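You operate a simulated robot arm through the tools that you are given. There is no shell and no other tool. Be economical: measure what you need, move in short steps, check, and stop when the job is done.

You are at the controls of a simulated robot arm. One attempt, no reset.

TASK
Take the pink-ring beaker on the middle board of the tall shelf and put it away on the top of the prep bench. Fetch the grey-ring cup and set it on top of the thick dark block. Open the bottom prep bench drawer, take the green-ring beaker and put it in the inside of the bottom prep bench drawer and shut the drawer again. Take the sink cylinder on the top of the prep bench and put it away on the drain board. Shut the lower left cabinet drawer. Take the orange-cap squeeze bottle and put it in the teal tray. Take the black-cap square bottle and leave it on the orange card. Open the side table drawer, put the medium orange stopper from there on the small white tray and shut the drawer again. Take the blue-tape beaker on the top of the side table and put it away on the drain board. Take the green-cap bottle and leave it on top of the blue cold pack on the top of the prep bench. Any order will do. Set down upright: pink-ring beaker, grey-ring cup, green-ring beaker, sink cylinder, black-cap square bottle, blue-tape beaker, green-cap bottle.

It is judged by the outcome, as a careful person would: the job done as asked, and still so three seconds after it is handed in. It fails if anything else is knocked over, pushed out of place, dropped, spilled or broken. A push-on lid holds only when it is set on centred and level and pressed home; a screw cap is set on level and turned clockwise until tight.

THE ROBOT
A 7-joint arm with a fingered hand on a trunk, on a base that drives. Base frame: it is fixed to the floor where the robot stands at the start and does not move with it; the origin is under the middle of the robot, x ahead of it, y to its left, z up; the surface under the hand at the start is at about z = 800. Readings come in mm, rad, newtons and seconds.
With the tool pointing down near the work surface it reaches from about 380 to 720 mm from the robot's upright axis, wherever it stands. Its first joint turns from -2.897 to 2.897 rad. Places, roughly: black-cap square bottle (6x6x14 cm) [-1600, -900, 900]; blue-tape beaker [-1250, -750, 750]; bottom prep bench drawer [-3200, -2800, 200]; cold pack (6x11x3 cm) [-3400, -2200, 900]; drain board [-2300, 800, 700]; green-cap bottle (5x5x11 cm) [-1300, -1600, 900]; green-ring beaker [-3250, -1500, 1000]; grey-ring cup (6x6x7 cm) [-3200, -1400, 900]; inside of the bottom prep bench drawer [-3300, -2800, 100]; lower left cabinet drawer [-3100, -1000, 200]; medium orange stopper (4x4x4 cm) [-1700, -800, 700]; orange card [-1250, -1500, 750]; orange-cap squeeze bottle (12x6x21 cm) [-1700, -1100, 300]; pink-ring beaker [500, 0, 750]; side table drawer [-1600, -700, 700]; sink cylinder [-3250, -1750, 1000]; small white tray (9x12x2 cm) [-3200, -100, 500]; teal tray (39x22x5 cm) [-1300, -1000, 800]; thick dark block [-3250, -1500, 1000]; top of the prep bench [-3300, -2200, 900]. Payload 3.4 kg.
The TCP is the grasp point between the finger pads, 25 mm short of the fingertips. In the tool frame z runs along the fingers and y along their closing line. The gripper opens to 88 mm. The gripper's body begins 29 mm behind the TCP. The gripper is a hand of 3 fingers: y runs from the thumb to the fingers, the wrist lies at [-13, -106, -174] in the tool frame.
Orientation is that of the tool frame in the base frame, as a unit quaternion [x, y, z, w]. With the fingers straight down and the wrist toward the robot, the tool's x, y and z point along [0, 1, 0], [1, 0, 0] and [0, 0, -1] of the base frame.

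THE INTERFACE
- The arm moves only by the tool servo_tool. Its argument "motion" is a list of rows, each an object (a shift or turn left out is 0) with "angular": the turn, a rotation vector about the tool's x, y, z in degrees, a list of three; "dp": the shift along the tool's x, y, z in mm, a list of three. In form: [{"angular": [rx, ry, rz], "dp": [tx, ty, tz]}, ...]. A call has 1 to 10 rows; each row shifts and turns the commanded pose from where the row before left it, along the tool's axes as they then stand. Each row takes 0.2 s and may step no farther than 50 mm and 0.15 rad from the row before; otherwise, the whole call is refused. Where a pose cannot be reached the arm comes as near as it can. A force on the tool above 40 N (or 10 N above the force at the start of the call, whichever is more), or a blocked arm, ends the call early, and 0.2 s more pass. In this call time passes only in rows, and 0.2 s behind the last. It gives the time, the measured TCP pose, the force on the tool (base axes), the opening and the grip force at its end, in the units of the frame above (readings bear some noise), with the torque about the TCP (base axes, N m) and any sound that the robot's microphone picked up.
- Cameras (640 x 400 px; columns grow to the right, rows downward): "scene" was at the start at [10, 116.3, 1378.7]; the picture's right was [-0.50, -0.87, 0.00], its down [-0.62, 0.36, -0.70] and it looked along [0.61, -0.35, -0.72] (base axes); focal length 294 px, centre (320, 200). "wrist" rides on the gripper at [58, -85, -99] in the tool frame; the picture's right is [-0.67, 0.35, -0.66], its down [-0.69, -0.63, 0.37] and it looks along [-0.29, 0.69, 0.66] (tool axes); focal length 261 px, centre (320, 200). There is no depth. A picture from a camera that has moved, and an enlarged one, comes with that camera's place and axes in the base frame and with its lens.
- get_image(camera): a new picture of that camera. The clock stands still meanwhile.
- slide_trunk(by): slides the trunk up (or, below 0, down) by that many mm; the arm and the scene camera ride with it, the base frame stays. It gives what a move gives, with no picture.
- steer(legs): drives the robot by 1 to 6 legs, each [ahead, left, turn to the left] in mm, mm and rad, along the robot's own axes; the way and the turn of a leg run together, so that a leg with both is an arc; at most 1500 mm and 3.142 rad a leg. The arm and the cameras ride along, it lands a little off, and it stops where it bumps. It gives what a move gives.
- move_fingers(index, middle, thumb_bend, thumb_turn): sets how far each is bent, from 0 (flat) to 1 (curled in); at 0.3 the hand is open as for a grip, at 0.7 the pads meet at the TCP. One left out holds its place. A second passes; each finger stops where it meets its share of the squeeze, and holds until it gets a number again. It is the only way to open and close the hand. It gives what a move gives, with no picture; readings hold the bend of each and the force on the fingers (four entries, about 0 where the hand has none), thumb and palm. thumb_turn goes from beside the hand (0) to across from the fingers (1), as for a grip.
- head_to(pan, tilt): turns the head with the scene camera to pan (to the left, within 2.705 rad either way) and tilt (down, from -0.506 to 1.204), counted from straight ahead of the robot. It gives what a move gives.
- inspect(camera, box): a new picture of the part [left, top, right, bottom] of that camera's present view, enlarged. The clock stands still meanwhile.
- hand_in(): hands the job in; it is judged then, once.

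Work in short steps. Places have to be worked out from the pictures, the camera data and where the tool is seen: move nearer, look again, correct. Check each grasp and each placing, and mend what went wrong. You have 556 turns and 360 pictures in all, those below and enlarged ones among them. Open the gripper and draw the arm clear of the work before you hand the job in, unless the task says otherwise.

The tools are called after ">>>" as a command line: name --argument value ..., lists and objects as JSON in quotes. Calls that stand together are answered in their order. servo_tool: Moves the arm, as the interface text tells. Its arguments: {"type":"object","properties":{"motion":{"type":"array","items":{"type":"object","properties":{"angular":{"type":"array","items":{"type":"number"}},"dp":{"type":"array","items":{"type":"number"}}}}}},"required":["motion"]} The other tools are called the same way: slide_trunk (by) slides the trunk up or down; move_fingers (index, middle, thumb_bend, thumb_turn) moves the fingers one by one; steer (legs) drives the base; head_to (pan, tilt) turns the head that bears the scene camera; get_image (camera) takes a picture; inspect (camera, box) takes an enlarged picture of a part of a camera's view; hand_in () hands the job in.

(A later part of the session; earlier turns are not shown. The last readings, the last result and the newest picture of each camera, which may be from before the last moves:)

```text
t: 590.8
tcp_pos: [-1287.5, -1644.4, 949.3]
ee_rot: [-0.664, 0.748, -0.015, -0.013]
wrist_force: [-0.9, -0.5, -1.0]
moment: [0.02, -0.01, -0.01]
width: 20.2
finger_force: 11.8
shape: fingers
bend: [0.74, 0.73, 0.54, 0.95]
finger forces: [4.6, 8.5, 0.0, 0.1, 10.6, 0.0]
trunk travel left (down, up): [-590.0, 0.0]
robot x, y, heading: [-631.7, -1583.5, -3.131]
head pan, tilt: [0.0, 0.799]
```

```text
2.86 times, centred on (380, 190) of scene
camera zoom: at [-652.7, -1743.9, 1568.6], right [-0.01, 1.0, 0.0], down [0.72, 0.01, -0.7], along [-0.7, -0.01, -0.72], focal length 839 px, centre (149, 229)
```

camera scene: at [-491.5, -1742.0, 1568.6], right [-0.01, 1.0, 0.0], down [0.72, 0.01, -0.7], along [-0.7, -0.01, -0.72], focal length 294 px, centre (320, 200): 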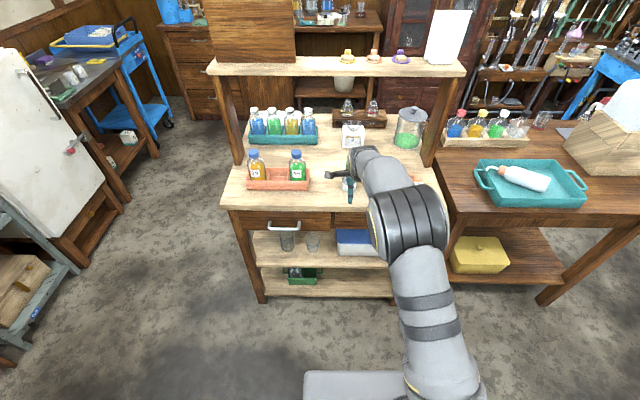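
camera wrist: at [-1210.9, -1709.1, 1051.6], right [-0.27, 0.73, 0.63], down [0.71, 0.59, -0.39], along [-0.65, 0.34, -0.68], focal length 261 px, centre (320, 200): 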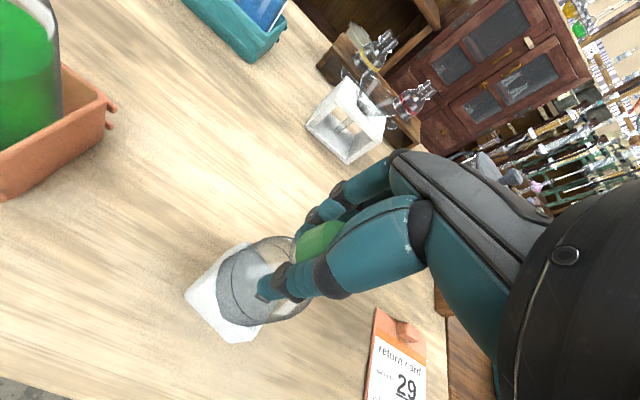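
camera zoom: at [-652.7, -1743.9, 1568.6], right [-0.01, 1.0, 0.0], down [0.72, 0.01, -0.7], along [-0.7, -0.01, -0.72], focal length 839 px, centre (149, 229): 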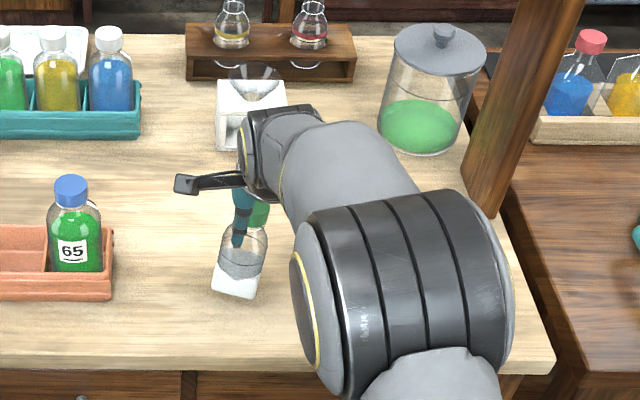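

The cap was off-centre toward the thumb, so the grip slid. I set it back down, open, and re-centre ~10 mm toward the robot.

>>> servo_tool --motion '[{"dp": [0, 0, 15]}, {"dp": [0, 0, 12]}, {"dp": [0, 0, 5]}]'

>>> move_fingers --index 0.5 --middle 0.5 --thumb_bend 0.48

>>> move_fingers --index 0.3 --middle 0.3 --thumb_bend 0.3

>>> get_image --camera "wrist"

```text
t: 591.6
tcp_pos: [-1287.3, -1648.7, 921.9]
ee_rot: [-0.664, 0.748, -0.013, -0.016]
wrist_force: [0.5, -3.1, 15.8]
moment: [0.05, 0.03, -0.03]
width: 20.2
finger_force: 20.8
shape: fingers
bend: [0.74, 0.74, 0.54, 0.94]
finger forces: [6.4, 17.4, 0.0, 0.1, 18.4, 0.0]
trunk travel left (down, up): [-590.0, 0.0]
robot x, y, heading: [-637.0, -1584.2, -3.131]
head pan, tilt: [0.0, 0.799]
```

```text
t: 592.6
tcp_pos: [-1288.0, -1647.7, 918.7]
ee_rot: [-0.664, 0.748, -0.015, -0.014]
wrist_force: [0.6, 0.2, 0.9]
moment: [-0.02, 0.06, 0.03]
width: 44.3
finger_force: 0.3
shape: fingers
bend: [0.5, 0.5, 0.48, 0.97]
finger forces: [0.0, 0.0, 0.0, 0.0, 0.2, 0.1]
trunk travel left (down, up): [-590.0, 0.0]
robot x, y, heading: [-634.3, -1585.7, -3.13]
head pan, tilt: [0.0, 0.799]
```

```text
t: 593.6
tcp_pos: [-1286.7, -1647.3, 917.2]
ee_rot: [-0.664, 0.748, -0.016, -0.014]
wrist_force: [-0.3, -0.8, 0.6]
moment: [-0.05, 0.02, 0.0]
width: 84.1
finger_force: 0.0
shape: fingers
bend: [0.3, 0.3, 0.3, 0.97]
finger forces: [0.0, 0.0, 0.1, 0.0, 0.0, 0.0]
trunk travel left (down, up): [-590.0, 0.0]
robot x, y, heading: [-634.1, -1582.5, -3.136]
head pan, tilt: [0.0, 0.799]
```

```text
69 pictures are left
camera wrist: at [-1210.6, -1710.8, 1019.9], right [-0.27, 0.73, 0.63], down [0.71, 0.59, -0.39], along [-0.65, 0.34, -0.68], focal length 261 px, centre (320, 200)
```

wrist: 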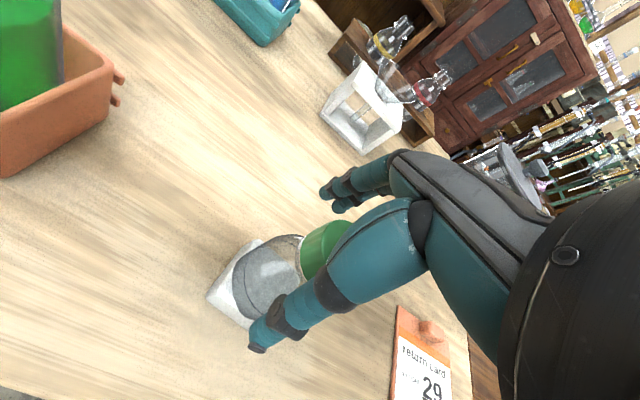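

Bottle stands. I shift 12 mm toward the robot and regrip with a limited closure.

>>> servo_tool --motion '[{"dp": [0, -12, 2]}]'

>>> move_fingers --index 0.62 --middle 0.62 --thumb_bend 0.62

>>> get_image --camera "wrist"

```text
t: 594.0
tcp_pos: [-1275.0, -1647.9, 915.2]
ee_rot: [-0.663, 0.748, -0.015, -0.014]
wrist_force: [0.8, 0.0, -0.1]
moment: [-0.01, 0.02, -0.01]
width: 84.4
finger_force: 0.0
shape: fingers
bend: [0.3, 0.3, 0.3, 0.97]
finger forces: [0.0, 0.0, 0.0, 0.1, 0.0, 0.0]
trunk travel left (down, up): [-590.0, 0.0]
robot x, y, heading: [-631.7, -1584.6, -3.13]
head pan, tilt: [0.0, 0.799]
```

```text
t: 595.0
tcp_pos: [-1275.2, -1650.2, 916.6]
ee_rot: [-0.664, 0.748, -0.015, -0.013]
wrist_force: [-2.2, 0.2, 4.4]
moment: [-0.02, 0.09, 0.0]
width: 27.2
finger_force: 6.0
shape: fingers
bend: [0.59, 0.56, 0.55, 0.97]
finger forces: [1.6, 5.0, 0.0, 0.0, 4.6, 0.1]
trunk travel left (down, up): [-590.0, 0.0]
robot x, y, heading: [-632.1, -1582.0, -3.131]
head pan, tilt: [0.0, 0.799]
```

```text
68 pictures are left
camera wrist: at [-1198.4, -1712.9, 1017.7], right [-0.27, 0.73, 0.63], down [0.71, 0.59, -0.39], along [-0.66, 0.34, -0.67], focal length 261 px, centre (320, 200)
```

wrist: 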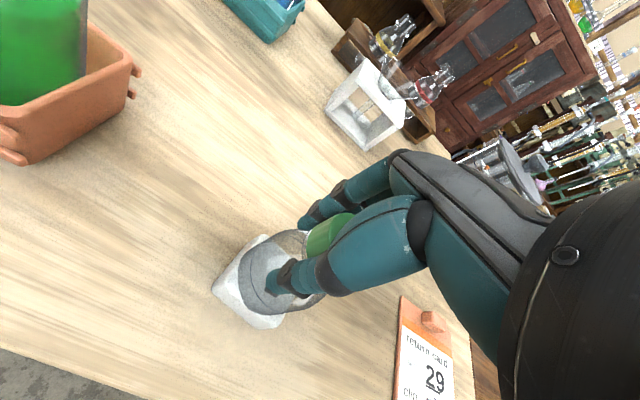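

The fingertips press on the sloping shoulder. I open, raise 16 mm so only the cap is between the pads, and recheck centring.

>>> move_fingers --index 0.3 --middle 0.3 --thumb_bend 0.3

>>> servo_tool --motion '[{"dp": [0, 0, -16]}]'

>>> inspect --camera "wrist" --box '[180, 160, 420, 360]'

```text
t: 596.0
tcp_pos: [-1275.1, -1649.5, 914.5]
ee_rot: [-0.664, 0.748, -0.015, -0.013]
wrist_force: [0.6, 0.2, -1.1]
moment: [-0.01, -0.01, 0.0]
width: 84.3
finger_force: 0.1
shape: fingers
bend: [0.3, 0.3, 0.3, 0.97]
finger forces: [0.0, 0.0, 0.0, 0.0, 0.0, 0.1]
trunk travel left (down, up): [-590.0, 0.0]
robot x, y, heading: [-633.0, -1584.0, -3.134]
head pan, tilt: [0.0, 0.799]
```

```text
t: 596.4
tcp_pos: [-1274.9, -1647.5, 931.2]
ee_rot: [-0.663, 0.748, -0.015, -0.014]
wrist_force: [-0.1, 1.1, -0.1]
moment: [-0.02, 0.01, 0.01]
width: 84.6
finger_force: 0.2
shape: fingers
bend: [0.3, 0.3, 0.3, 0.97]
finger forces: [0.0, 0.1, 0.0, 0.1, 0.1, 0.1]
trunk travel left (down, up): [-590.0, 0.0]
robot x, y, heading: [-636.8, -1582.6, -3.136]
head pan, tilt: [0.0, 0.799]
```

```text
2.00 times, centred on (300, 260) of wrist
camera zoom: at [-1198.3, -1711.6, 1033.3], right [-0.27, 0.73, 0.63], down [0.71, 0.59, -0.39], along [-0.65, 0.34, -0.68], focal length 521 px, centre (360, 80)
```

zoom: 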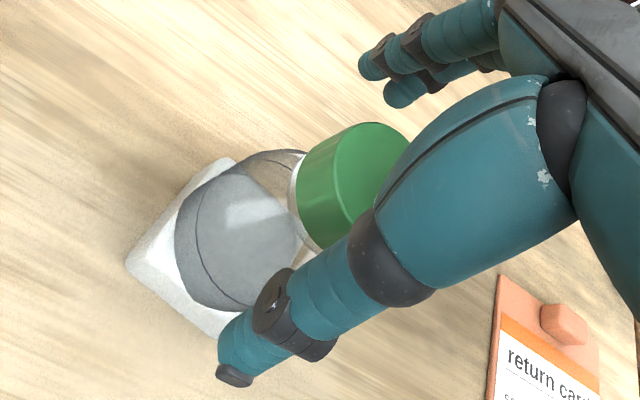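

Cap is centred (−1275, −1644). I close on the cap.

>>> move_fingers --index 0.68 --middle 0.68 --thumb_bend 0.68

>>> inspect --camera "wrist" --box '[180, 160, 420, 360]'

```text
t: 597.4
tcp_pos: [-1275.5, -1647.6, 931.1]
ee_rot: [-0.664, 0.747, -0.016, -0.013]
wrist_force: [-0.7, -0.2, 0.7]
moment: [0.04, 0.04, -0.01]
width: 17.7
finger_force: 7.7
shape: fingers
bend: [0.63, 0.63, 0.6, 0.96]
finger forces: [3.1, 4.6, 0.0, 0.0, 7.6, 0.0]
trunk travel left (down, up): [-590.0, 0.0]
robot x, y, heading: [-633.4, -1586.7, -3.131]
head pan, tilt: [0.0, 0.799]
```

```text
2.00 times, centred on (300, 260) of wrist
camera zoom: at [-1198.4, -1711.7, 1033.3], right [-0.27, 0.73, 0.63], down [0.71, 0.59, -0.39], along [-0.65, 0.34, -0.68], focal length 521 px, centre (360, 80)
```

zoom: 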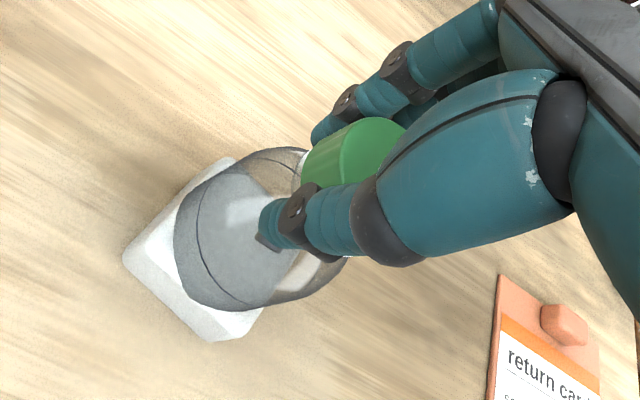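

The fingers close around the neck under the cap, which should hold by form. Lift test.

>>> servo_tool --motion '[{"dp": [0, 0, -10]}, {"dp": [0, 0, -15]}, {"dp": [0, 0, -15]}]'

>>> inspect --camera "wrist" --box '[180, 160, 420, 360]'

>>> inspect --camera "scene" --box '[280, 120, 480, 260]'

```text
t: 598.2
tcp_pos: [-1275.3, -1644.9, 971.7]
ee_rot: [-0.664, 0.747, -0.016, -0.012]
wrist_force: [0.6, 0.8, 0.0]
moment: [-0.02, -0.01, 0.02]
width: 17.2
finger_force: 6.9
shape: fingers
bend: [0.63, 0.63, 0.61, 0.96]
finger forces: [2.7, 4.3, 0.0, 0.1, 7.0, 0.1]
trunk travel left (down, up): [-590.0, 0.0]
robot x, y, heading: [-632.6, -1582.0, -3.135]
head pan, tilt: [0.0, 0.799]
```

```text
2.00 times, centred on (300, 260) of wrist
camera zoom: at [-1198.5, -1709.3, 1073.4], right [-0.27, 0.73, 0.63], down [0.71, 0.59, -0.39], along [-0.65, 0.34, -0.68], focal length 521 px, centre (360, 80)
```

zoom: 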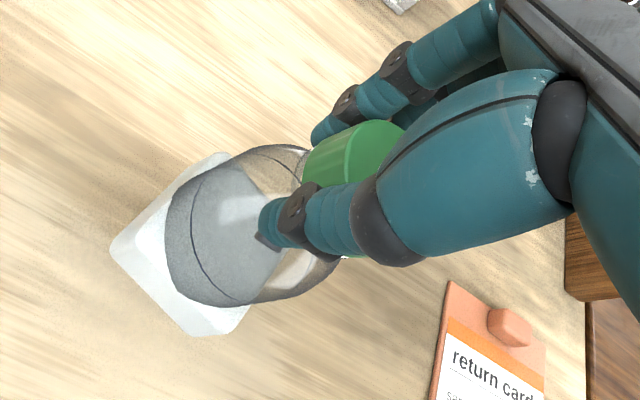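

```text
2.86 times, centred on (380, 190) of scene
camera zoom: at [-652.7, -1743.9, 1568.6], right [-0.01, 1.0, 0.0], down [0.72, 0.01, -0.7], along [-0.7, -0.01, -0.72], focal length 839 px, centre (149, 229)
```

zoom: 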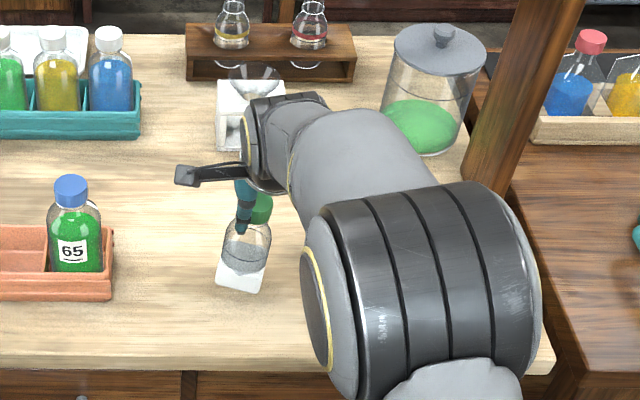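

Lifted. I firm the grip symmetrically so it can't creep.

>>> move_fingers --index 0.74 --middle 0.74 --thumb_bend 0.74

>>> servo_tool --motion '[{"dp": [0, 0, -25]}, {"dp": [0, 0, -25]}]'

>>> inspect --camera "wrist" --box '[180, 160, 420, 360]'

```text
t: 599.2
tcp_pos: [-1274.7, -1645.6, 970.8]
ee_rot: [-0.664, 0.748, -0.016, -0.013]
wrist_force: [0.5, -0.4, -0.5]
moment: [-0.04, 0.0, 0.01]
width: 13.9
finger_force: 15.5
shape: fingers
bend: [0.72, 0.64, 0.61, 0.95]
finger forces: [7.4, 9.4, 0.0, 0.0, 14.4, 0.0]
trunk travel left (down, up): [-590.0, 0.0]
robot x, y, heading: [-633.9, -1583.6, -3.135]
head pan, tilt: [0.0, 0.799]
```

```text
t: 599.8
tcp_pos: [-1276.2, -1644.2, 1020.6]
ee_rot: [-0.663, 0.748, -0.016, -0.013]
wrist_force: [0.7, 0.5, -0.7]
moment: [-0.01, 0.06, -0.01]
width: 13.4
finger_force: 15.7
shape: fingers
bend: [0.73, 0.64, 0.61, 0.95]
finger forces: [7.1, 9.5, 0.0, 0.0, 14.1, 0.0]
trunk travel left (down, up): [-590.0, 0.0]
robot x, y, heading: [-633.1, -1582.8, -3.13]
head pan, tilt: [0.0, 0.799]
```

```text
2.00 times, centred on (300, 260) of wrist
camera zoom: at [-1198.5, -1708.0, 1122.8], right [-0.27, 0.73, 0.63], down [0.71, 0.59, -0.39], along [-0.65, 0.34, -0.68], focal length 521 px, centre (360, 80)
```

zoom: 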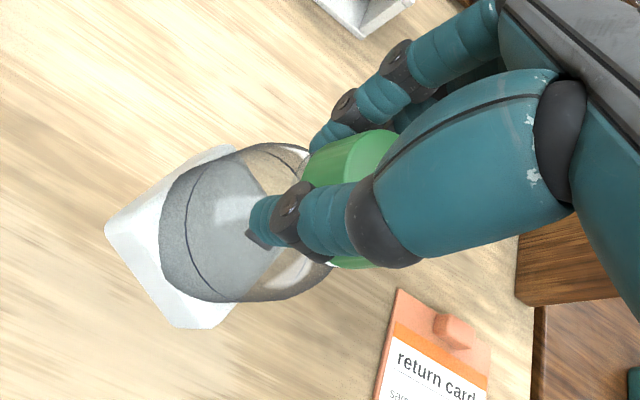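

Held steadily (14 N) and vertical. I carry it around the south end of the light bench to the prep bench, in stages.

>>> steer --legs '[[-200, 0, 0], [0, 1010, 0], [900, 0, 0]]'

>>> get_image --camera "scene"

```text
t: 610.6
tcp_pos: [-1954.0, -2714.0, 1020.4]
ee_rot: [-0.673, 0.739, -0.015, -0.013]
wrist_force: [0.7, 0.7, -1.0]
moment: [0.06, 0.03, -0.01]
width: 13.2
finger_force: 15.3
shape: fingers
bend: [0.73, 0.64, 0.61, 0.95]
finger forces: [7.0, 9.6, 0.0, 0.0, 13.9, 0.0]
trunk travel left (down, up): [-590.0, 0.0]
robot x, y, heading: [-1314.6, -2637.0, -3.11]
head pan, tilt: [0.0, 0.799]
```

```text
62 pictures are left
camera scene: at [-1328.4, -2798.3, 1568.6], right [-0.04, 1.0, 0.0], down [0.72, 0.03, -0.7], along [-0.7, -0.03, -0.72], focal length 294 px, centre (320, 200)
```

scene: 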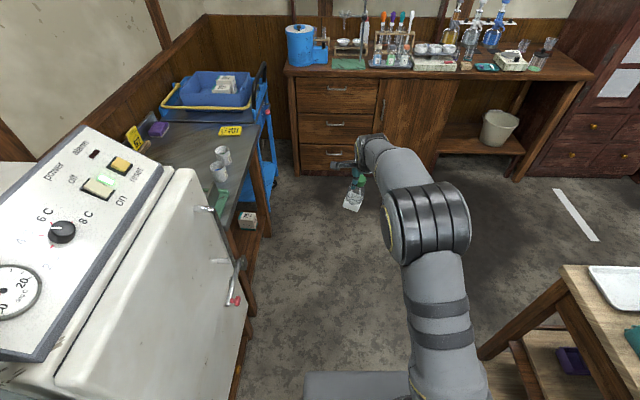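

Path is clear. Continue ahead and then slide right in front of the cold pack.

>>> steer --legs '[[950, -30, -0.03], [0, -470, 0]]'

>>> get_image --camera "scene"

>>> get_image --camera "wrist"

```text
t: 618.0
tcp_pos: [-2907.5, -2219.3, 1020.8]
ee_rot: [-0.663, 0.748, -0.015, -0.013]
wrist_force: [0.0, -0.2, -1.0]
moment: [0.02, 0.01, 0.0]
width: 13.0
finger_force: 15.6
shape: fingers
bend: [0.73, 0.64, 0.61, 0.95]
finger forces: [6.8, 9.6, 0.0, 0.1, 13.9, 0.0]
trunk travel left (down, up): [-590.0, 0.0]
robot x, y, heading: [-2266.8, -2161.3, -3.126]
head pan, tilt: [0.0, 0.799]
```

```text
61 pictures are left
camera scene: at [-2285.2, -2319.8, 1568.7], right [-0.01, 1.0, 0.0], down [0.72, 0.01, -0.7], along [-0.7, -0.01, -0.72], focal length 294 px, centre (320, 200)
```

scene: 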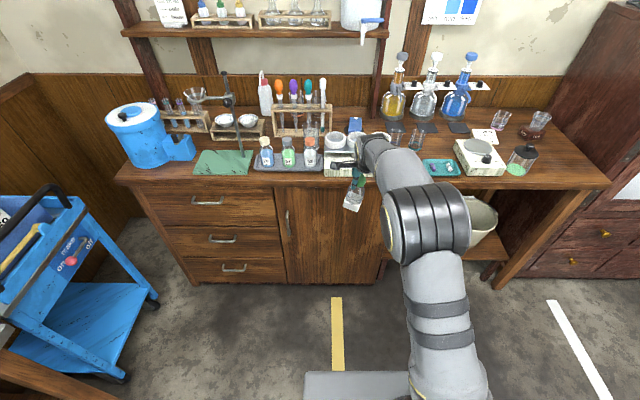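

```text
60 pictures are left
camera wrist: at [-2831.0, -2283.2, 1122.7], right [-0.27, 0.73, 0.63], down [0.71, 0.59, -0.39], along [-0.65, 0.34, -0.68], focal length 261 px, centre (320, 200)
```

wrist: 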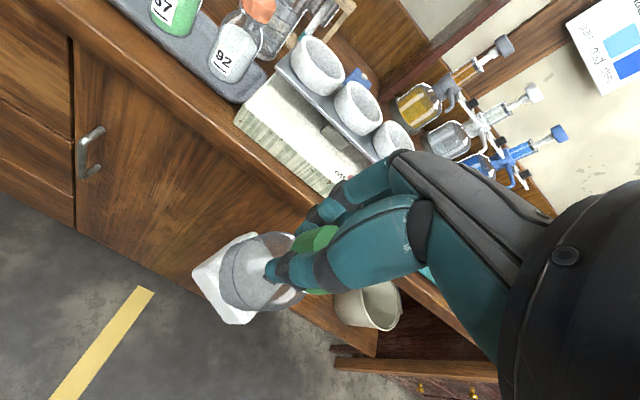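

I zoom on the cold pack surroundings.

>>> inspect --camera "scene" --box '[290, 80, 450, 220]'

```text
2.86 times, centred on (370, 150) of scene
camera zoom: at [-2285.2, -2319.8, 1568.7], right [-0.01, 1.0, 0.0], down [0.72, 0.01, -0.7], along [-0.7, -0.01, -0.72], focal length 839 px, centre (177, 343)
```

zoom: 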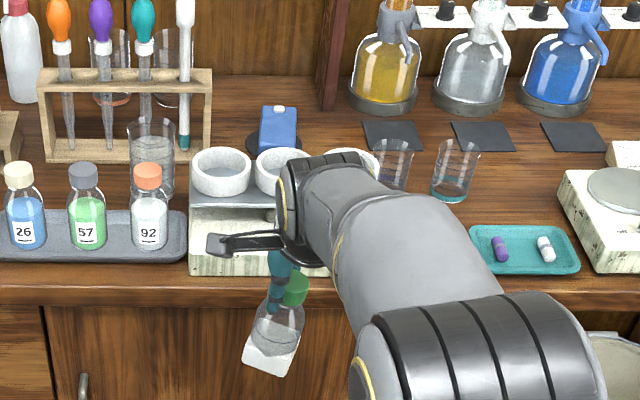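

The pack lies at about (-3379, -2185), top z≈898; mortars stand in front, so I must come over them. The bottle leans ~7° toward +y; I raise the arm and correct that tilt.

>>> servo_tool --motion '[{"dp": [0, 0, -40]}, {"dp": [0, 0, -40]}, {"dp": [0, 0, -40]}, {"angular": [-0.8, -6.5, 0]}]'

>>> inspect --camera "scene" --box '[290, 80, 450, 220]'

>>> inspect --camera "wrist" --box '[180, 160, 420, 360]'

```text
t: 619.0
tcp_pos: [-2908.3, -2213.4, 1141.5]
ee_rot: [-0.662, 0.749, 0.029, 0.025]
wrist_force: [-0.5, -0.5, -0.5]
moment: [0.0, 0.0, 0.02]
width: 12.3
finger_force: 14.0
shape: fingers
bend: [0.73, 0.64, 0.62, 0.95]
finger forces: [6.2, 9.7, 0.0, 0.1, 12.8, 0.0]
trunk travel left (down, up): [-590.0, 0.0]
robot x, y, heading: [-2266.8, -2160.0, -3.132]
head pan, tilt: [0.0, 0.799]
```

```text
2.86 times, centred on (370, 150) of scene
camera zoom: at [-2285.3, -2320.7, 1568.6], right [-0.01, 1.0, 0.0], down [0.72, 0.01, -0.7], along [-0.7, -0.01, -0.72], focal length 839 px, centre (177, 343)
```

zoom: 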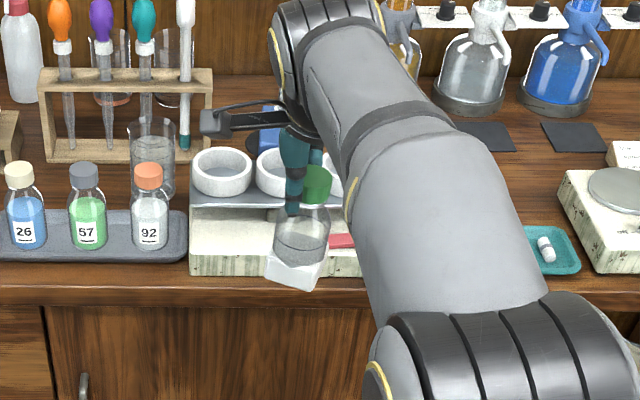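

```text
2.00 times, centred on (300, 260) of wrist
camera zoom: at [-2831.5, -2289.7, 1235.0], right [-0.27, 0.66, 0.71], down [0.71, 0.63, -0.32], along [-0.65, 0.42, -0.63], focal length 521 px, centre (360, 80)
```

zoom: 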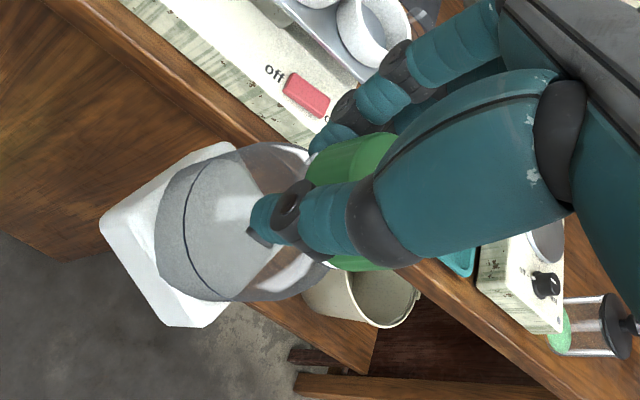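

Still leaning ~5° to +y. I rotate 5° more and check.

>>> servo_tool --motion '[{"angular": [-0.6, -5, 0]}]'

>>> inspect --camera "scene" --box '[320, 120, 400, 190]'

```text
t: 619.4
tcp_pos: [-2908.1, -2214.6, 1141.5]
ee_rot: [-0.66, 0.747, 0.06, 0.054]
wrist_force: [-1.0, -0.2, -0.6]
moment: [-0.05, 0.03, 0.01]
width: 11.9
finger_force: 13.7
shape: fingers
bend: [0.73, 0.64, 0.62, 0.95]
finger forces: [6.0, 9.4, 0.1, 0.0, 12.6, 0.0]
trunk travel left (down, up): [-590.0, 0.0]
robot x, y, heading: [-2266.9, -2162.0, -3.128]
head pan, tilt: [0.0, 0.799]
```

```text
5.71 times, centred on (360, 155) of scene
camera zoom: at [-2285.2, -2320.5, 1568.6], right [-0.01, 1.0, 0.0], down [0.72, 0.01, -0.7], along [-0.7, -0.01, -0.72], focal length 1678 px, centre (91, 457)
```

zoom: 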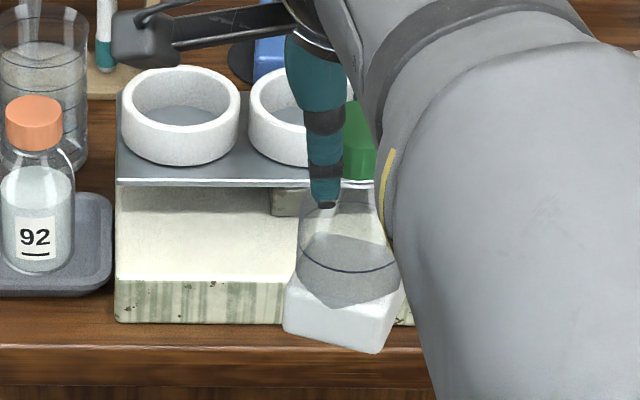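

Now near vertical (about 2° the other way, acceptable). Bottom is ~z 1026, clear of the mortars (~945). I drive 455 forward with 21 mm right shift.

>>> servo_tool --motion '[{"angular": [0, 2, 0]}]'

>>> steer --legs '[[440, -24, -0.01]]'

>>> get_image --camera "wrist"

>>> get_image --camera "scene"

```text
t: 619.8
tcp_pos: [-2907.5, -2214.3, 1140.3]
ee_rot: [-0.662, 0.747, 0.048, 0.041]
wrist_force: [0.2, 0.1, -1.5]
moment: [0.04, 0.04, -0.01]
width: 11.8
finger_force: 13.7
shape: fingers
bend: [0.73, 0.64, 0.62, 0.95]
finger forces: [6.0, 9.6, 0.0, 0.0, 12.4, 0.0]
trunk travel left (down, up): [-590.0, 0.0]
robot x, y, heading: [-2265.2, -2158.5, -3.132]
head pan, tilt: [0.0, 0.799]
```

```text
t: 622.5
tcp_pos: [-3348.0, -2183.0, 1140.3]
ee_rot: [-0.657, 0.751, 0.048, 0.041]
wrist_force: [-0.9, -0.3, -1.4]
moment: [0.01, -0.03, -0.03]
width: 11.9
finger_force: 14.2
shape: fingers
bend: [0.73, 0.64, 0.62, 0.95]
finger forces: [6.0, 9.5, 0.1, 0.1, 12.5, 0.0]
trunk travel left (down, up): [-590.0, 0.0]
robot x, y, heading: [-2707.5, -2136.7, 3.133]
head pan, tilt: [0.0, 0.799]
```

```text
55 pictures are left
camera wrist: at [-3271.3, -2264.0, 1229.8], right [-0.26, 0.62, 0.74], down [0.71, 0.64, -0.29], along [-0.65, 0.46, -0.61], focal length 261 px, centre (320, 200)
```

wrist: 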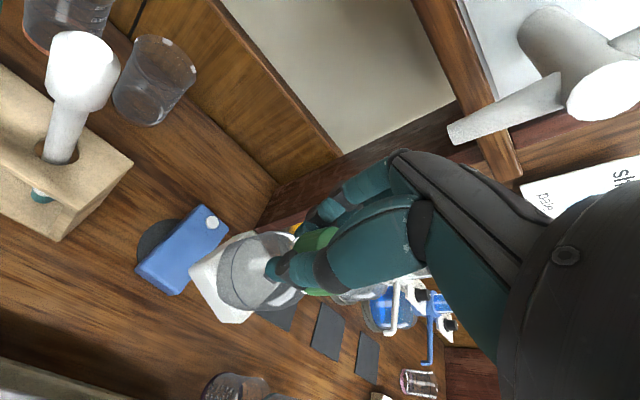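

```text
54 pictures are left
camera scene: at [-2726.3, -2297.5, 1568.6], right [0.0, 1.0, 0.0], down [0.72, 0.0, -0.7], along [-0.7, 0.0, -0.72], focal length 294 px, centre (320, 200)
```

scene: 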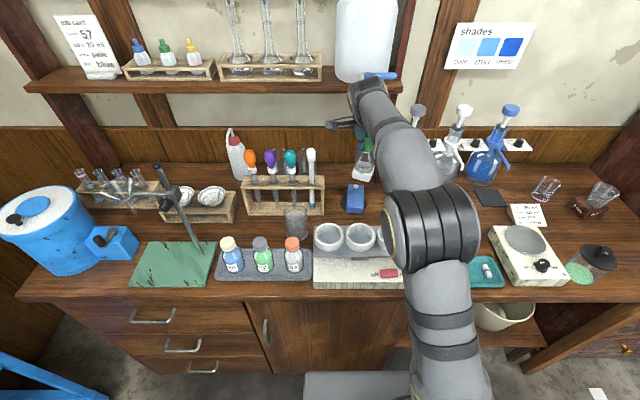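

I zoom in both views for precise alignment of bottle base over the pack.

>>> inspect --camera "wrist" --box '[120, 180, 340, 340]'

>>> inspect --camera "scene" --box '[310, 120, 430, 230]'

```text
2.50 times, centred on (230, 260) of wrist
camera zoom: at [-3271.3, -2264.0, 1229.8], right [-0.26, 0.62, 0.74], down [0.71, 0.64, -0.29], along [-0.65, 0.46, -0.61], focal length 652 px, centre (545, 50)
```

zoom: 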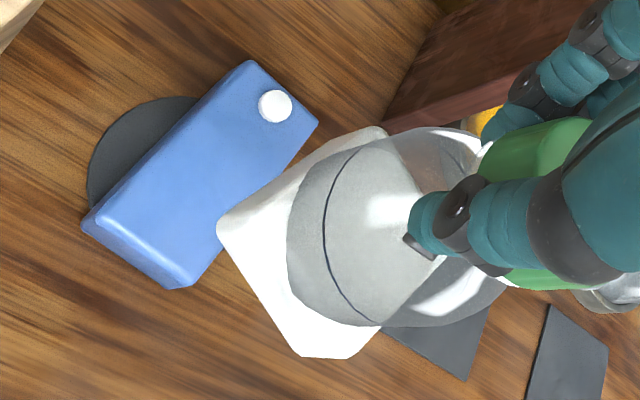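

```text
3.64 times, centred on (370, 175) of scene
camera zoom: at [-2726.3, -2297.5, 1568.6], right [0.0, 1.0, 0.0], down [0.72, 0.0, -0.7], along [-0.7, 0.0, -0.72], focal length 1068 px, centre (138, 291)
```

zoom: 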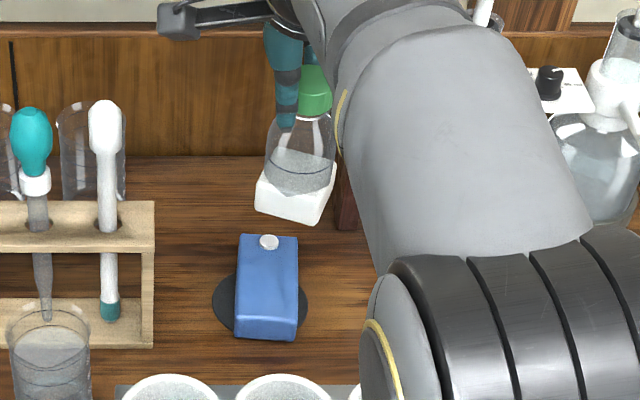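

Base centre ≈ (-3334, -2177), bottom z≈1050; pack spans x −3348…−3451, centre y −2183. I move the bottle to (-3385, -2183) and lower 110.

>>> servo_tool --motion '[{"dp": [6.4, 25, 0]}, {"dp": [6.4, 25, 0]}, {"dp": [5, -0.7, 39.6]}, {"dp": [5, -0.7, 39.6]}, {"dp": [3.8, -0.5, 29.7]}]'

>>> inspect --camera "wrist" --box '[120, 180, 340, 340]'

>>> inspect --camera "scene" --box '[310, 120, 430, 230]'

```text
t: 623.7
tcp_pos: [-3397.4, -2189.4, 1029.4]
ee_rot: [-0.657, 0.751, 0.048, 0.04]
wrist_force: [-0.5, -0.7, -1.6]
moment: [-0.01, 0.02, 0.02]
width: 10.4
finger_force: 13.0
shape: fingers
bend: [0.73, 0.64, 0.63, 0.95]
finger forces: [5.6, 9.2, 0.0, 0.0, 11.7, 0.1]
trunk travel left (down, up): [-590.0, 0.0]
robot x, y, heading: [-2704.3, -2142.9, 3.142]
head pan, tilt: [0.0, 0.799]
```

```text
2.50 times, centred on (230, 260) of wrist
camera zoom: at [-3321.9, -2271.0, 1118.5], right [-0.25, 0.62, 0.74], down [0.71, 0.64, -0.29], along [-0.65, 0.46, -0.61], focal length 652 px, centre (545, 50)
```

zoom: 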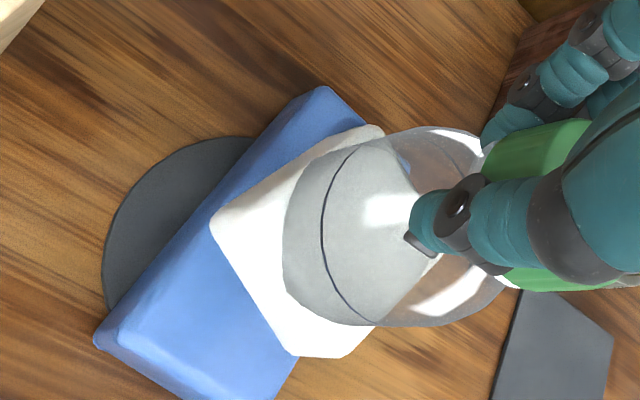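

```text
3.64 times, centred on (370, 175) of scene
camera zoom: at [-2725.9, -2297.8, 1568.7], right [0.0, 1.0, 0.0], down [0.72, 0.0, -0.7], along [-0.7, 0.0, -0.72], focal length 1068 px, centre (138, 291)
```

zoom: 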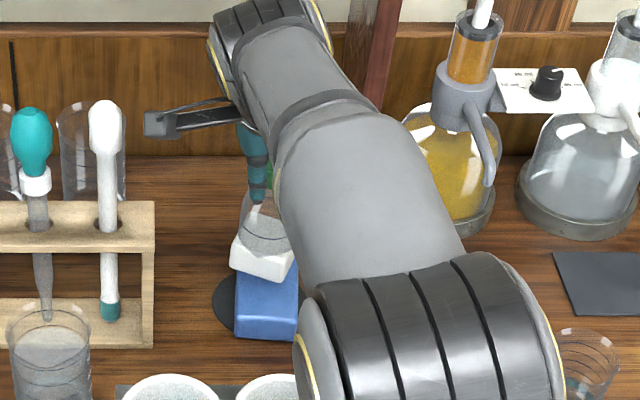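

Alignment over the pack agrees in both views. I lower in small steps to contact.

>>> servo_tool --motion '[{"dp": [2, -0.2, 16]}, {"dp": [1.5, -0.2, 12]}]'

>>> servo_tool --motion '[{"dp": [0.5, 0, 4]}, {"dp": [0.4, 0, 3]}]'

>>> servo_tool --motion '[{"dp": [0.4, 0, 3]}]'

```text
t: 624.3
tcp_pos: [-3399.8, -2190.5, 1001.0]
ee_rot: [-0.657, 0.752, 0.049, 0.041]
wrist_force: [-0.5, 0.1, 0.3]
moment: [-0.02, -0.01, -0.03]
width: 10.6
finger_force: 13.7
shape: fingers
bend: [0.73, 0.64, 0.63, 0.95]
finger forces: [5.7, 9.4, 0.0, 0.0, 11.7, 0.0]
trunk travel left (down, up): [-590.0, 0.0]
robot x, y, heading: [-2707.3, -2141.1, 3.138]
head pan, tilt: [0.0, 0.799]
```

```text
t: 624.9
tcp_pos: [-3398.7, -2191.5, 997.1]
ee_rot: [-0.657, 0.751, 0.05, 0.038]
wrist_force: [-3.5, -2.6, 19.2]
moment: [-0.01, 0.09, 0.01]
width: 9.6
finger_force: 17.6
shape: fingers
bend: [0.73, 0.64, 0.64, 0.94]
finger forces: [9.9, 11.5, 0.0, 0.0, 13.7, 0.0]
trunk travel left (down, up): [-590.0, 0.0]
robot x, y, heading: [-2703.7, -2139.5, 3.136]
head pan, tilt: [0.0, 0.799]
```

```text
t: 625.3
tcp_pos: [-3398.9, -2190.5, 995.6]
ee_rot: [-0.658, 0.751, 0.051, 0.038]
wrist_force: [-7.6, -4.4, 31.3]
moment: [-0.11, 0.03, 0.03]
width: 10.9
finger_force: 22.1
shape: fingers
bend: [0.73, 0.73, 0.64, 0.94]
finger forces: [14.5, 12.5, 0.0, 0.0, 17.0, 0.0]
trunk travel left (down, up): [-590.0, 0.0]
robot x, y, heading: [-2702.4, -2135.6, 3.139]
head pan, tilt: [0.0, 0.799]
```

Contact made. I ease up and check how it sits.

>>> servo_tool --motion '[{"dp": [-0.5, 0, -4]}]'

>>> inspect --camera "wrist" --box '[120, 180, 340, 340]'

>>> inspect --camera "scene" --box '[330, 150, 410, 220]'

```text
t: 625.7
tcp_pos: [-3397.5, -2189.8, 995.4]
ee_rot: [-0.657, 0.751, 0.048, 0.042]
wrist_force: [-5.8, -2.3, 18.0]
moment: [-0.04, 0.08, -0.02]
width: 10.7
finger_force: 17.0
shape: fingers
bend: [0.73, 0.73, 0.64, 0.94]
finger forces: [9.8, 10.7, 0.1, 0.1, 13.2, 0.1]
trunk travel left (down, up): [-590.0, 0.0]
robot x, y, heading: [-2704.0, -2134.2, 3.137]
head pan, tilt: [0.0, 0.799]
```

```text
2.50 times, centred on (230, 260) of wrist
camera zoom: at [-3321.4, -2270.7, 1085.5], right [-0.26, 0.62, 0.74], down [0.71, 0.64, -0.29], along [-0.65, 0.46, -0.61], focal length 652 px, centre (545, 50)
```

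zoom: 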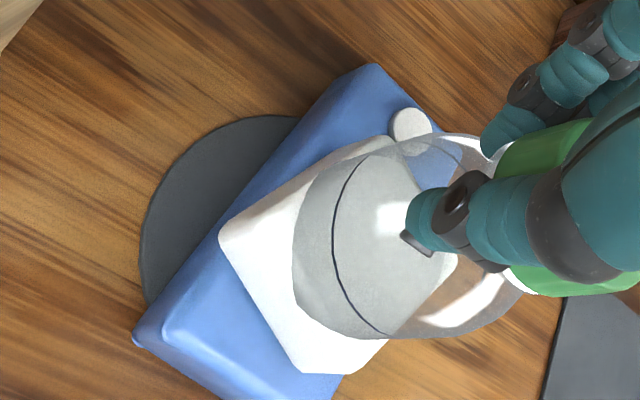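

```text
5.71 times, centred on (370, 185) of scene
camera zoom: at [-2723.6, -2298.0, 1568.5], right [0.0, 1.0, 0.0], down [0.72, 0.0, -0.7], along [-0.7, 0.0, -0.72], focal length 1678 px, centre (34, 286)
```

zoom: 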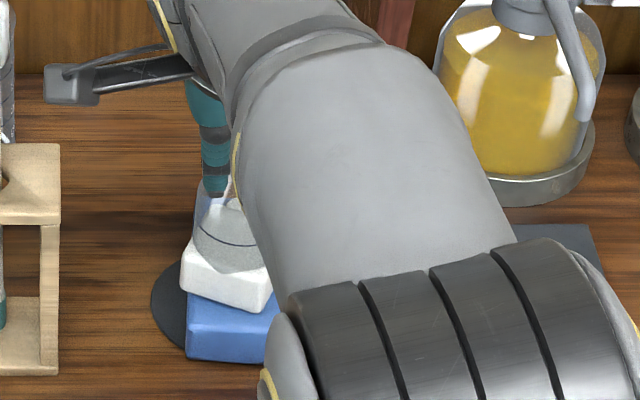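

The base is centred on the pack (centre ≈ (-3393, -2180)). I ease the remaining load and open gradually.

>>> servo_tool --motion '[{"dp": [-0.3, 0, -2.5]}]'

>>> move_fingers --index 0.62 --middle 0.62 --thumb_bend 0.56

>>> move_fingers --index 0.35 --middle 0.35 --thumb_bend 0.3

>>> inspect --camera "wrist" --box '[120, 180, 340, 340]'

```text
t: 626.1
tcp_pos: [-3397.6, -2188.9, 994.5]
ee_rot: [-0.656, 0.752, 0.048, 0.043]
wrist_force: [-1.8, -1.1, 7.2]
moment: [-0.03, 0.0, 0.01]
width: 9.6
finger_force: 12.8
shape: fingers
bend: [0.73, 0.73, 0.64, 0.94]
finger forces: [5.2, 8.1, 0.0, 0.0, 12.0, 0.1]
trunk travel left (down, up): [-590.0, 0.0]
robot x, y, heading: [-2703.2, -2135.2, 3.136]
head pan, tilt: [0.0, 0.799]
```

```text
t: 627.1
tcp_pos: [-3398.9, -2190.0, 998.1]
ee_rot: [-0.657, 0.751, 0.048, 0.042]
wrist_force: [-0.4, 0.0, -0.2]
moment: [-0.02, 0.02, 0.02]
width: 21.8
finger_force: 0.0
shape: fingers
bend: [0.62, 0.62, 0.56, 0.97]
finger forces: [0.0, 0.1, 0.1, 0.0, 0.1, 0.1]
trunk travel left (down, up): [-590.0, 0.0]
robot x, y, heading: [-2705.5, -2139.7, 3.143]
head pan, tilt: [0.0, 0.799]
```

```text
t: 628.1
tcp_pos: [-3398.8, -2190.1, 998.5]
ee_rot: [-0.657, 0.751, 0.049, 0.041]
wrist_force: [0.3, -0.7, -0.1]
moment: [0.0, 0.0, 0.03]
width: 79.1
finger_force: 0.0
shape: fingers
bend: [0.35, 0.35, 0.3, 0.97]
finger forces: [0.0, 0.0, 0.0, 0.0, 0.0, 0.1]
trunk travel left (down, up): [-590.0, 0.0]
robot x, y, heading: [-2703.3, -2136.9, 3.139]
head pan, tilt: [0.0, 0.799]
```

```text
2.50 times, centred on (230, 260) of wrist
camera zoom: at [-3322.4, -2270.7, 1088.2], right [-0.26, 0.62, 0.74], down [0.71, 0.64, -0.29], along [-0.65, 0.46, -0.61], focal length 652 px, centre (545, 50)
```

zoom: 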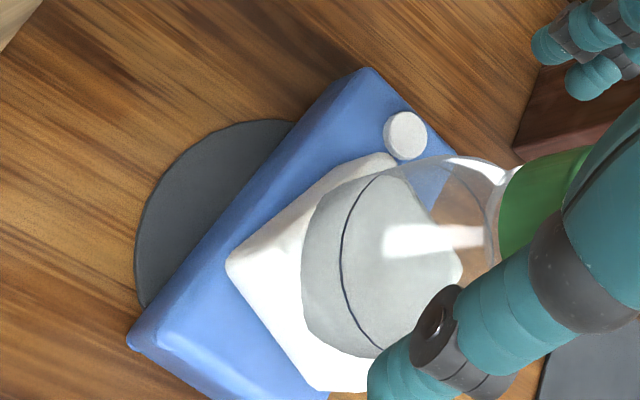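

It stands on the pack. I lift straight up and back away.

>>> servo_tool --motion '[{"dp": [-3.8, 0.5, -29.7]}, {"dp": [-5, 0.7, -39.6]}, {"dp": [-5, 0.7, -39.6]}, {"dp": [-5, 0.7, -39.6]}]'

>>> steer --legs '[[-350, 0, 0]]'

>>> inspect --camera "scene" --box '[270, 60, 430, 200]'

```text
t: 629.1
tcp_pos: [-3394.2, -2190.5, 1126.5]
ee_rot: [-0.658, 0.75, 0.037, 0.054]
wrist_force: [1.1, -1.2, -5.1]
moment: [0.04, 0.07, 0.02]
width: 79.2
finger_force: 3.2
shape: fingers
bend: [0.35, 0.35, 0.3, 0.97]
finger forces: [0.0, 0.0, 0.0, 0.1, 0.0, 5.6]
trunk travel left (down, up): [-590.0, 0.0]
robot x, y, heading: [-2702.0, -2142.8, 3.14]
head pan, tilt: [0.0, 0.799]
stopped in row 4: the force on the tool passed its limit at 68 N (the readings are from after the stop); the commanded pose is now the measured one
```

```text
t: 631.4
tcp_pos: [-3034.2, -2191.9, 1128.7]
ee_rot: [-0.656, 0.752, 0.037, 0.053]
wrist_force: [0.3, -0.4, 0.0]
moment: [-0.02, 0.01, -0.02]
width: 79.2
finger_force: 0.1
shape: fingers
bend: [0.35, 0.35, 0.3, 0.97]
finger forces: [0.0, 0.1, 0.0, 0.0, 0.1, 0.0]
trunk travel left (down, up): [-590.0, 0.0]
robot x, y, heading: [-2346.2, -2140.3, 3.14]
head pan, tilt: [0.0, 0.799]
```

```text
2.86 times, centred on (350, 130) of scene
camera zoom: at [-2364.2, -2298.7, 1568.7], right [0.0, 1.0, 0.0], down [0.72, 0.0, -0.7], along [-0.7, 0.0, -0.72], focal length 839 px, centre (234, 400)
```

zoom: 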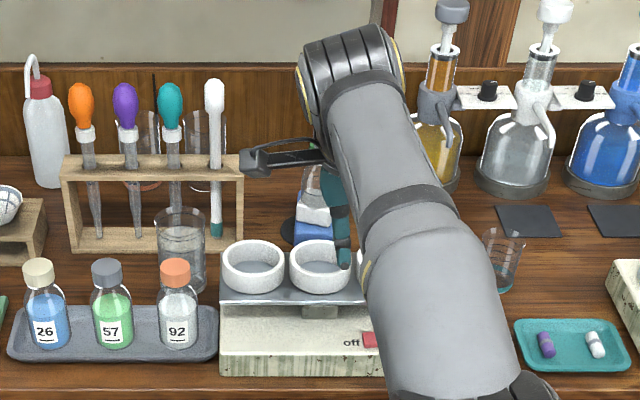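

The hand bumped something overhead while rising (shelf/tap). I check the shelf and the bottle.

>>> steer --legs '[[0, -200, 0]]'

>>> head_to --pan 0.25 --tilt 0.5

>>> get_image --camera "scene"

>>> inspect --camera "scene" --box '[200, 60, 420, 260]'

```text
t: 633.0
tcp_pos: [-3033.0, -1990.4, 1129.2]
ee_rot: [-0.657, 0.751, 0.037, 0.052]
wrist_force: [-0.2, -0.6, 1.0]
moment: [-0.02, 0.02, 0.02]
width: 79.3
finger_force: 0.1
shape: fingers
bend: [0.35, 0.35, 0.3, 0.97]
finger forces: [0.0, 0.1, 0.0, 0.1, 0.0, 0.0]
trunk travel left (down, up): [-590.0, 0.0]
robot x, y, heading: [-2340.5, -1936.8, 3.143]
head pan, tilt: [0.0, 0.799]
```

```text
t: 633.8
tcp_pos: [-3033.4, -1991.6, 1128.1]
ee_rot: [-0.657, 0.751, 0.037, 0.053]
wrist_force: [-0.1, 0.9, 0.3]
moment: [0.01, 0.0, 0.01]
width: 79.4
finger_force: 0.0
shape: fingers
bend: [0.35, 0.35, 0.3, 0.97]
finger forces: [0.1, 0.0, 0.0, 0.1, 0.1, 0.0]
trunk travel left (down, up): [-590.0, 0.0]
robot x, y, heading: [-2343.9, -1935.9, 3.137]
head pan, tilt: [0.25, 0.499]
```

```text
45 pictures are left
camera scene: at [-2371.8, -2120.7, 1594.5], right [-0.24, 0.97, 0.0], down [0.46, 0.12, -0.88], along [-0.85, -0.21, -0.48], focal length 294 px, centre (320, 200)
```

scene: 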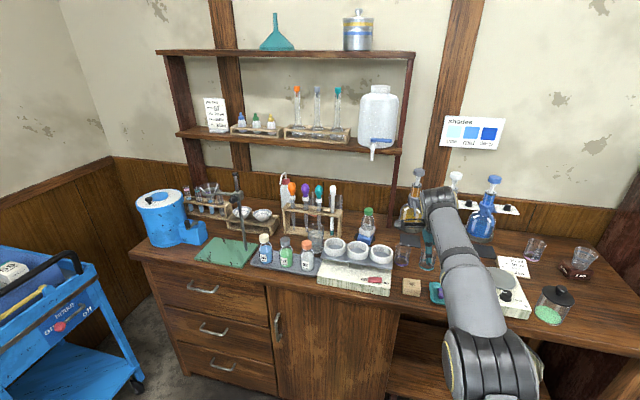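

```text
2.00 times, centred on (310, 160) of scene
camera zoom: at [-2371.8, -2120.7, 1594.5], right [-0.24, 0.97, 0.0], down [0.46, 0.12, -0.88], along [-0.85, -0.21, -0.48], focal length 587 px, centre (340, 280)
```

zoom: 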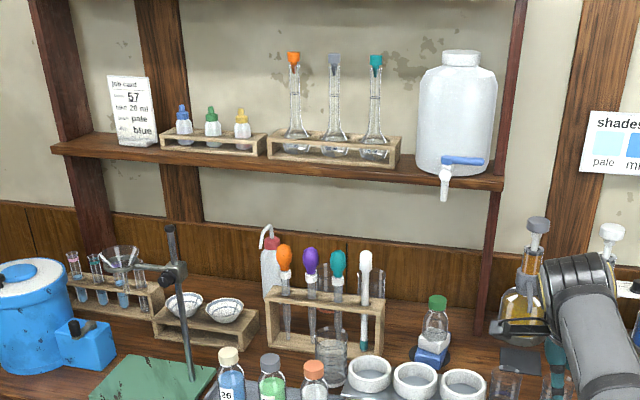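

All is fine: the bottle stands on the cold pack and nothing moved. Last item: the black-cap bottle. I retract, turn around, and go to the -x side of the side table.

>>> servo_tool --motion '[{"dp": [0, -45, 0]}, {"dp": [0, -45, 0]}, {"dp": [0, -45, 0]}, {"angular": [0, 6, 0]}]'

>>> steer --legs '[[90, -150, 0], [0, 0, -1.571], [0, 0, -1.571], [0, 850, 0]]'

>>> head_to --pan 0 --tilt 0.7

>>> get_image --camera "scene"

>>> get_image --camera "wrist"

```text
t: 634.8
tcp_pos: [-2897.0, -2008.8, 1130.8]
ee_rot: [-0.658, 0.753, 0.002, 0.013]
wrist_force: [-0.2, 0.8, 0.7]
moment: [0.01, -0.01, -0.01]
width: 79.2
finger_force: 0.0
shape: fingers
bend: [0.35, 0.35, 0.3, 0.97]
finger forces: [0.1, 0.1, 0.0, 0.0, 0.0, 0.0]
trunk travel left (down, up): [-590.0, 0.0]
robot x, y, heading: [-2343.4, -1938.5, 3.138]
head pan, tilt: [0.25, 0.499]
```

```text
t: 648.0
tcp_pos: [-1909.2, -838.2, 1132.2]
ee_rot: [0.742, 0.67, -0.014, 0.003]
wrist_force: [0.4, 0.3, -0.1]
moment: [-0.01, 0.0, 0.0]
width: 79.3
finger_force: 0.0
shape: fingers
bend: [0.35, 0.35, 0.3, 0.97]
finger forces: [0.0, 0.0, 0.0, 0.0, 0.1, 0.1]
trunk travel left (down, up): [-590.0, 0.0]
robot x, y, heading: [-2458.7, -928.9, 0.027]
head pan, tilt: [0.25, 0.499]
```

```text
t: 648.8
tcp_pos: [-1908.1, -839.3, 1131.1]
ee_rot: [0.743, 0.67, -0.014, 0.003]
wrist_force: [-0.1, 1.1, -0.2]
moment: [0.01, 0.01, 0.0]
width: 79.3
finger_force: 0.0
shape: fingers
bend: [0.35, 0.35, 0.3, 0.97]
finger forces: [0.0, 0.1, 0.0, 0.1, 0.1, 0.0]
trunk travel left (down, up): [-590.0, 0.0]
robot x, y, heading: [-2458.6, -928.9, 0.029]
head pan, tilt: [0.0, 0.7]
```

```text
43 pictures are left
camera scene: at [-2440.7, -769.6, 1576.9], right [0.03, -1.0, 0.0], down [-0.64, -0.02, -0.77], along [0.76, 0.02, -0.64], focal length 294 px, centre (320, 200)
```

scene: 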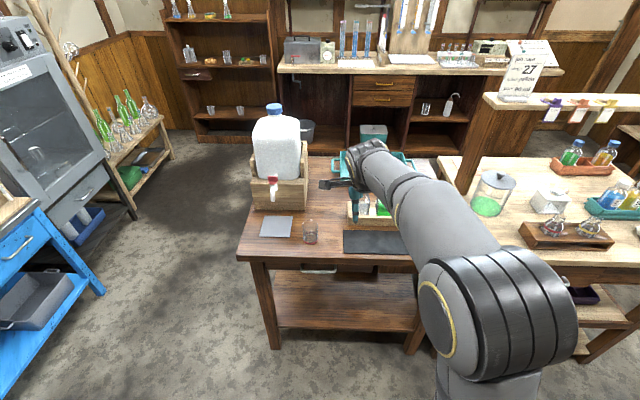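

```text
42 pictures are left
camera wrist: at [-1986.4, -770.2, 1230.0], right [0.29, -0.69, 0.67], down [-0.7, -0.63, -0.34], along [0.65, -0.37, -0.66], focal length 261 px, centre (320, 200)
```

wrist: 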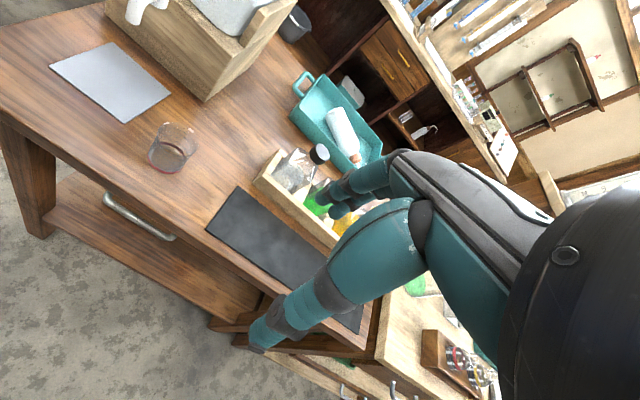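

Black cap is around (-1580, -900). I drive 250 ahead and 55 right at height and look again for a precise fix.

>>> steer --legs '[[250, -55, -0.02]]'

>>> get_image --camera "wrist"

```text
t: 650.6
tcp_pos: [-1656.4, -903.1, 1130.4]
ee_rot: [0.749, 0.662, -0.014, 0.003]
wrist_force: [0.5, -0.3, -0.6]
moment: [-0.01, 0.0, 0.0]
width: 79.1
finger_force: 0.1
shape: fingers
bend: [0.35, 0.35, 0.3, 0.97]
finger forces: [0.1, 0.0, 0.0, 0.0, 0.0, 0.0]
trunk travel left (down, up): [-590.0, 0.0]
robot x, y, heading: [-2212.7, -980.5, 0.009]
head pan, tilt: [0.0, 0.7]
```

```text
41 pictures are left
camera wrist: at [-1733.8, -831.5, 1229.6], right [0.27, -0.69, 0.67], down [-0.72, -0.61, -0.34], along [0.64, -0.38, -0.66], focal length 261 px, centre (320, 200)
```

wrist: 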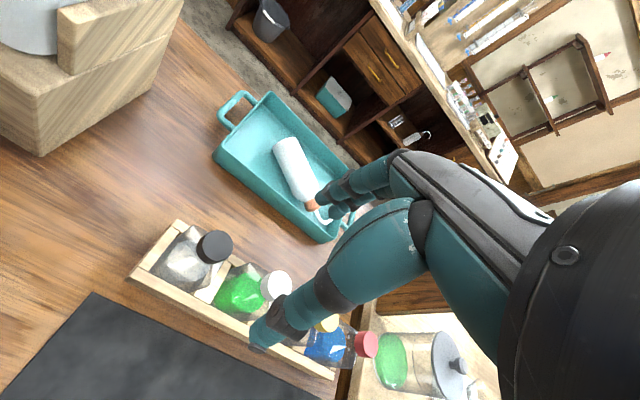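

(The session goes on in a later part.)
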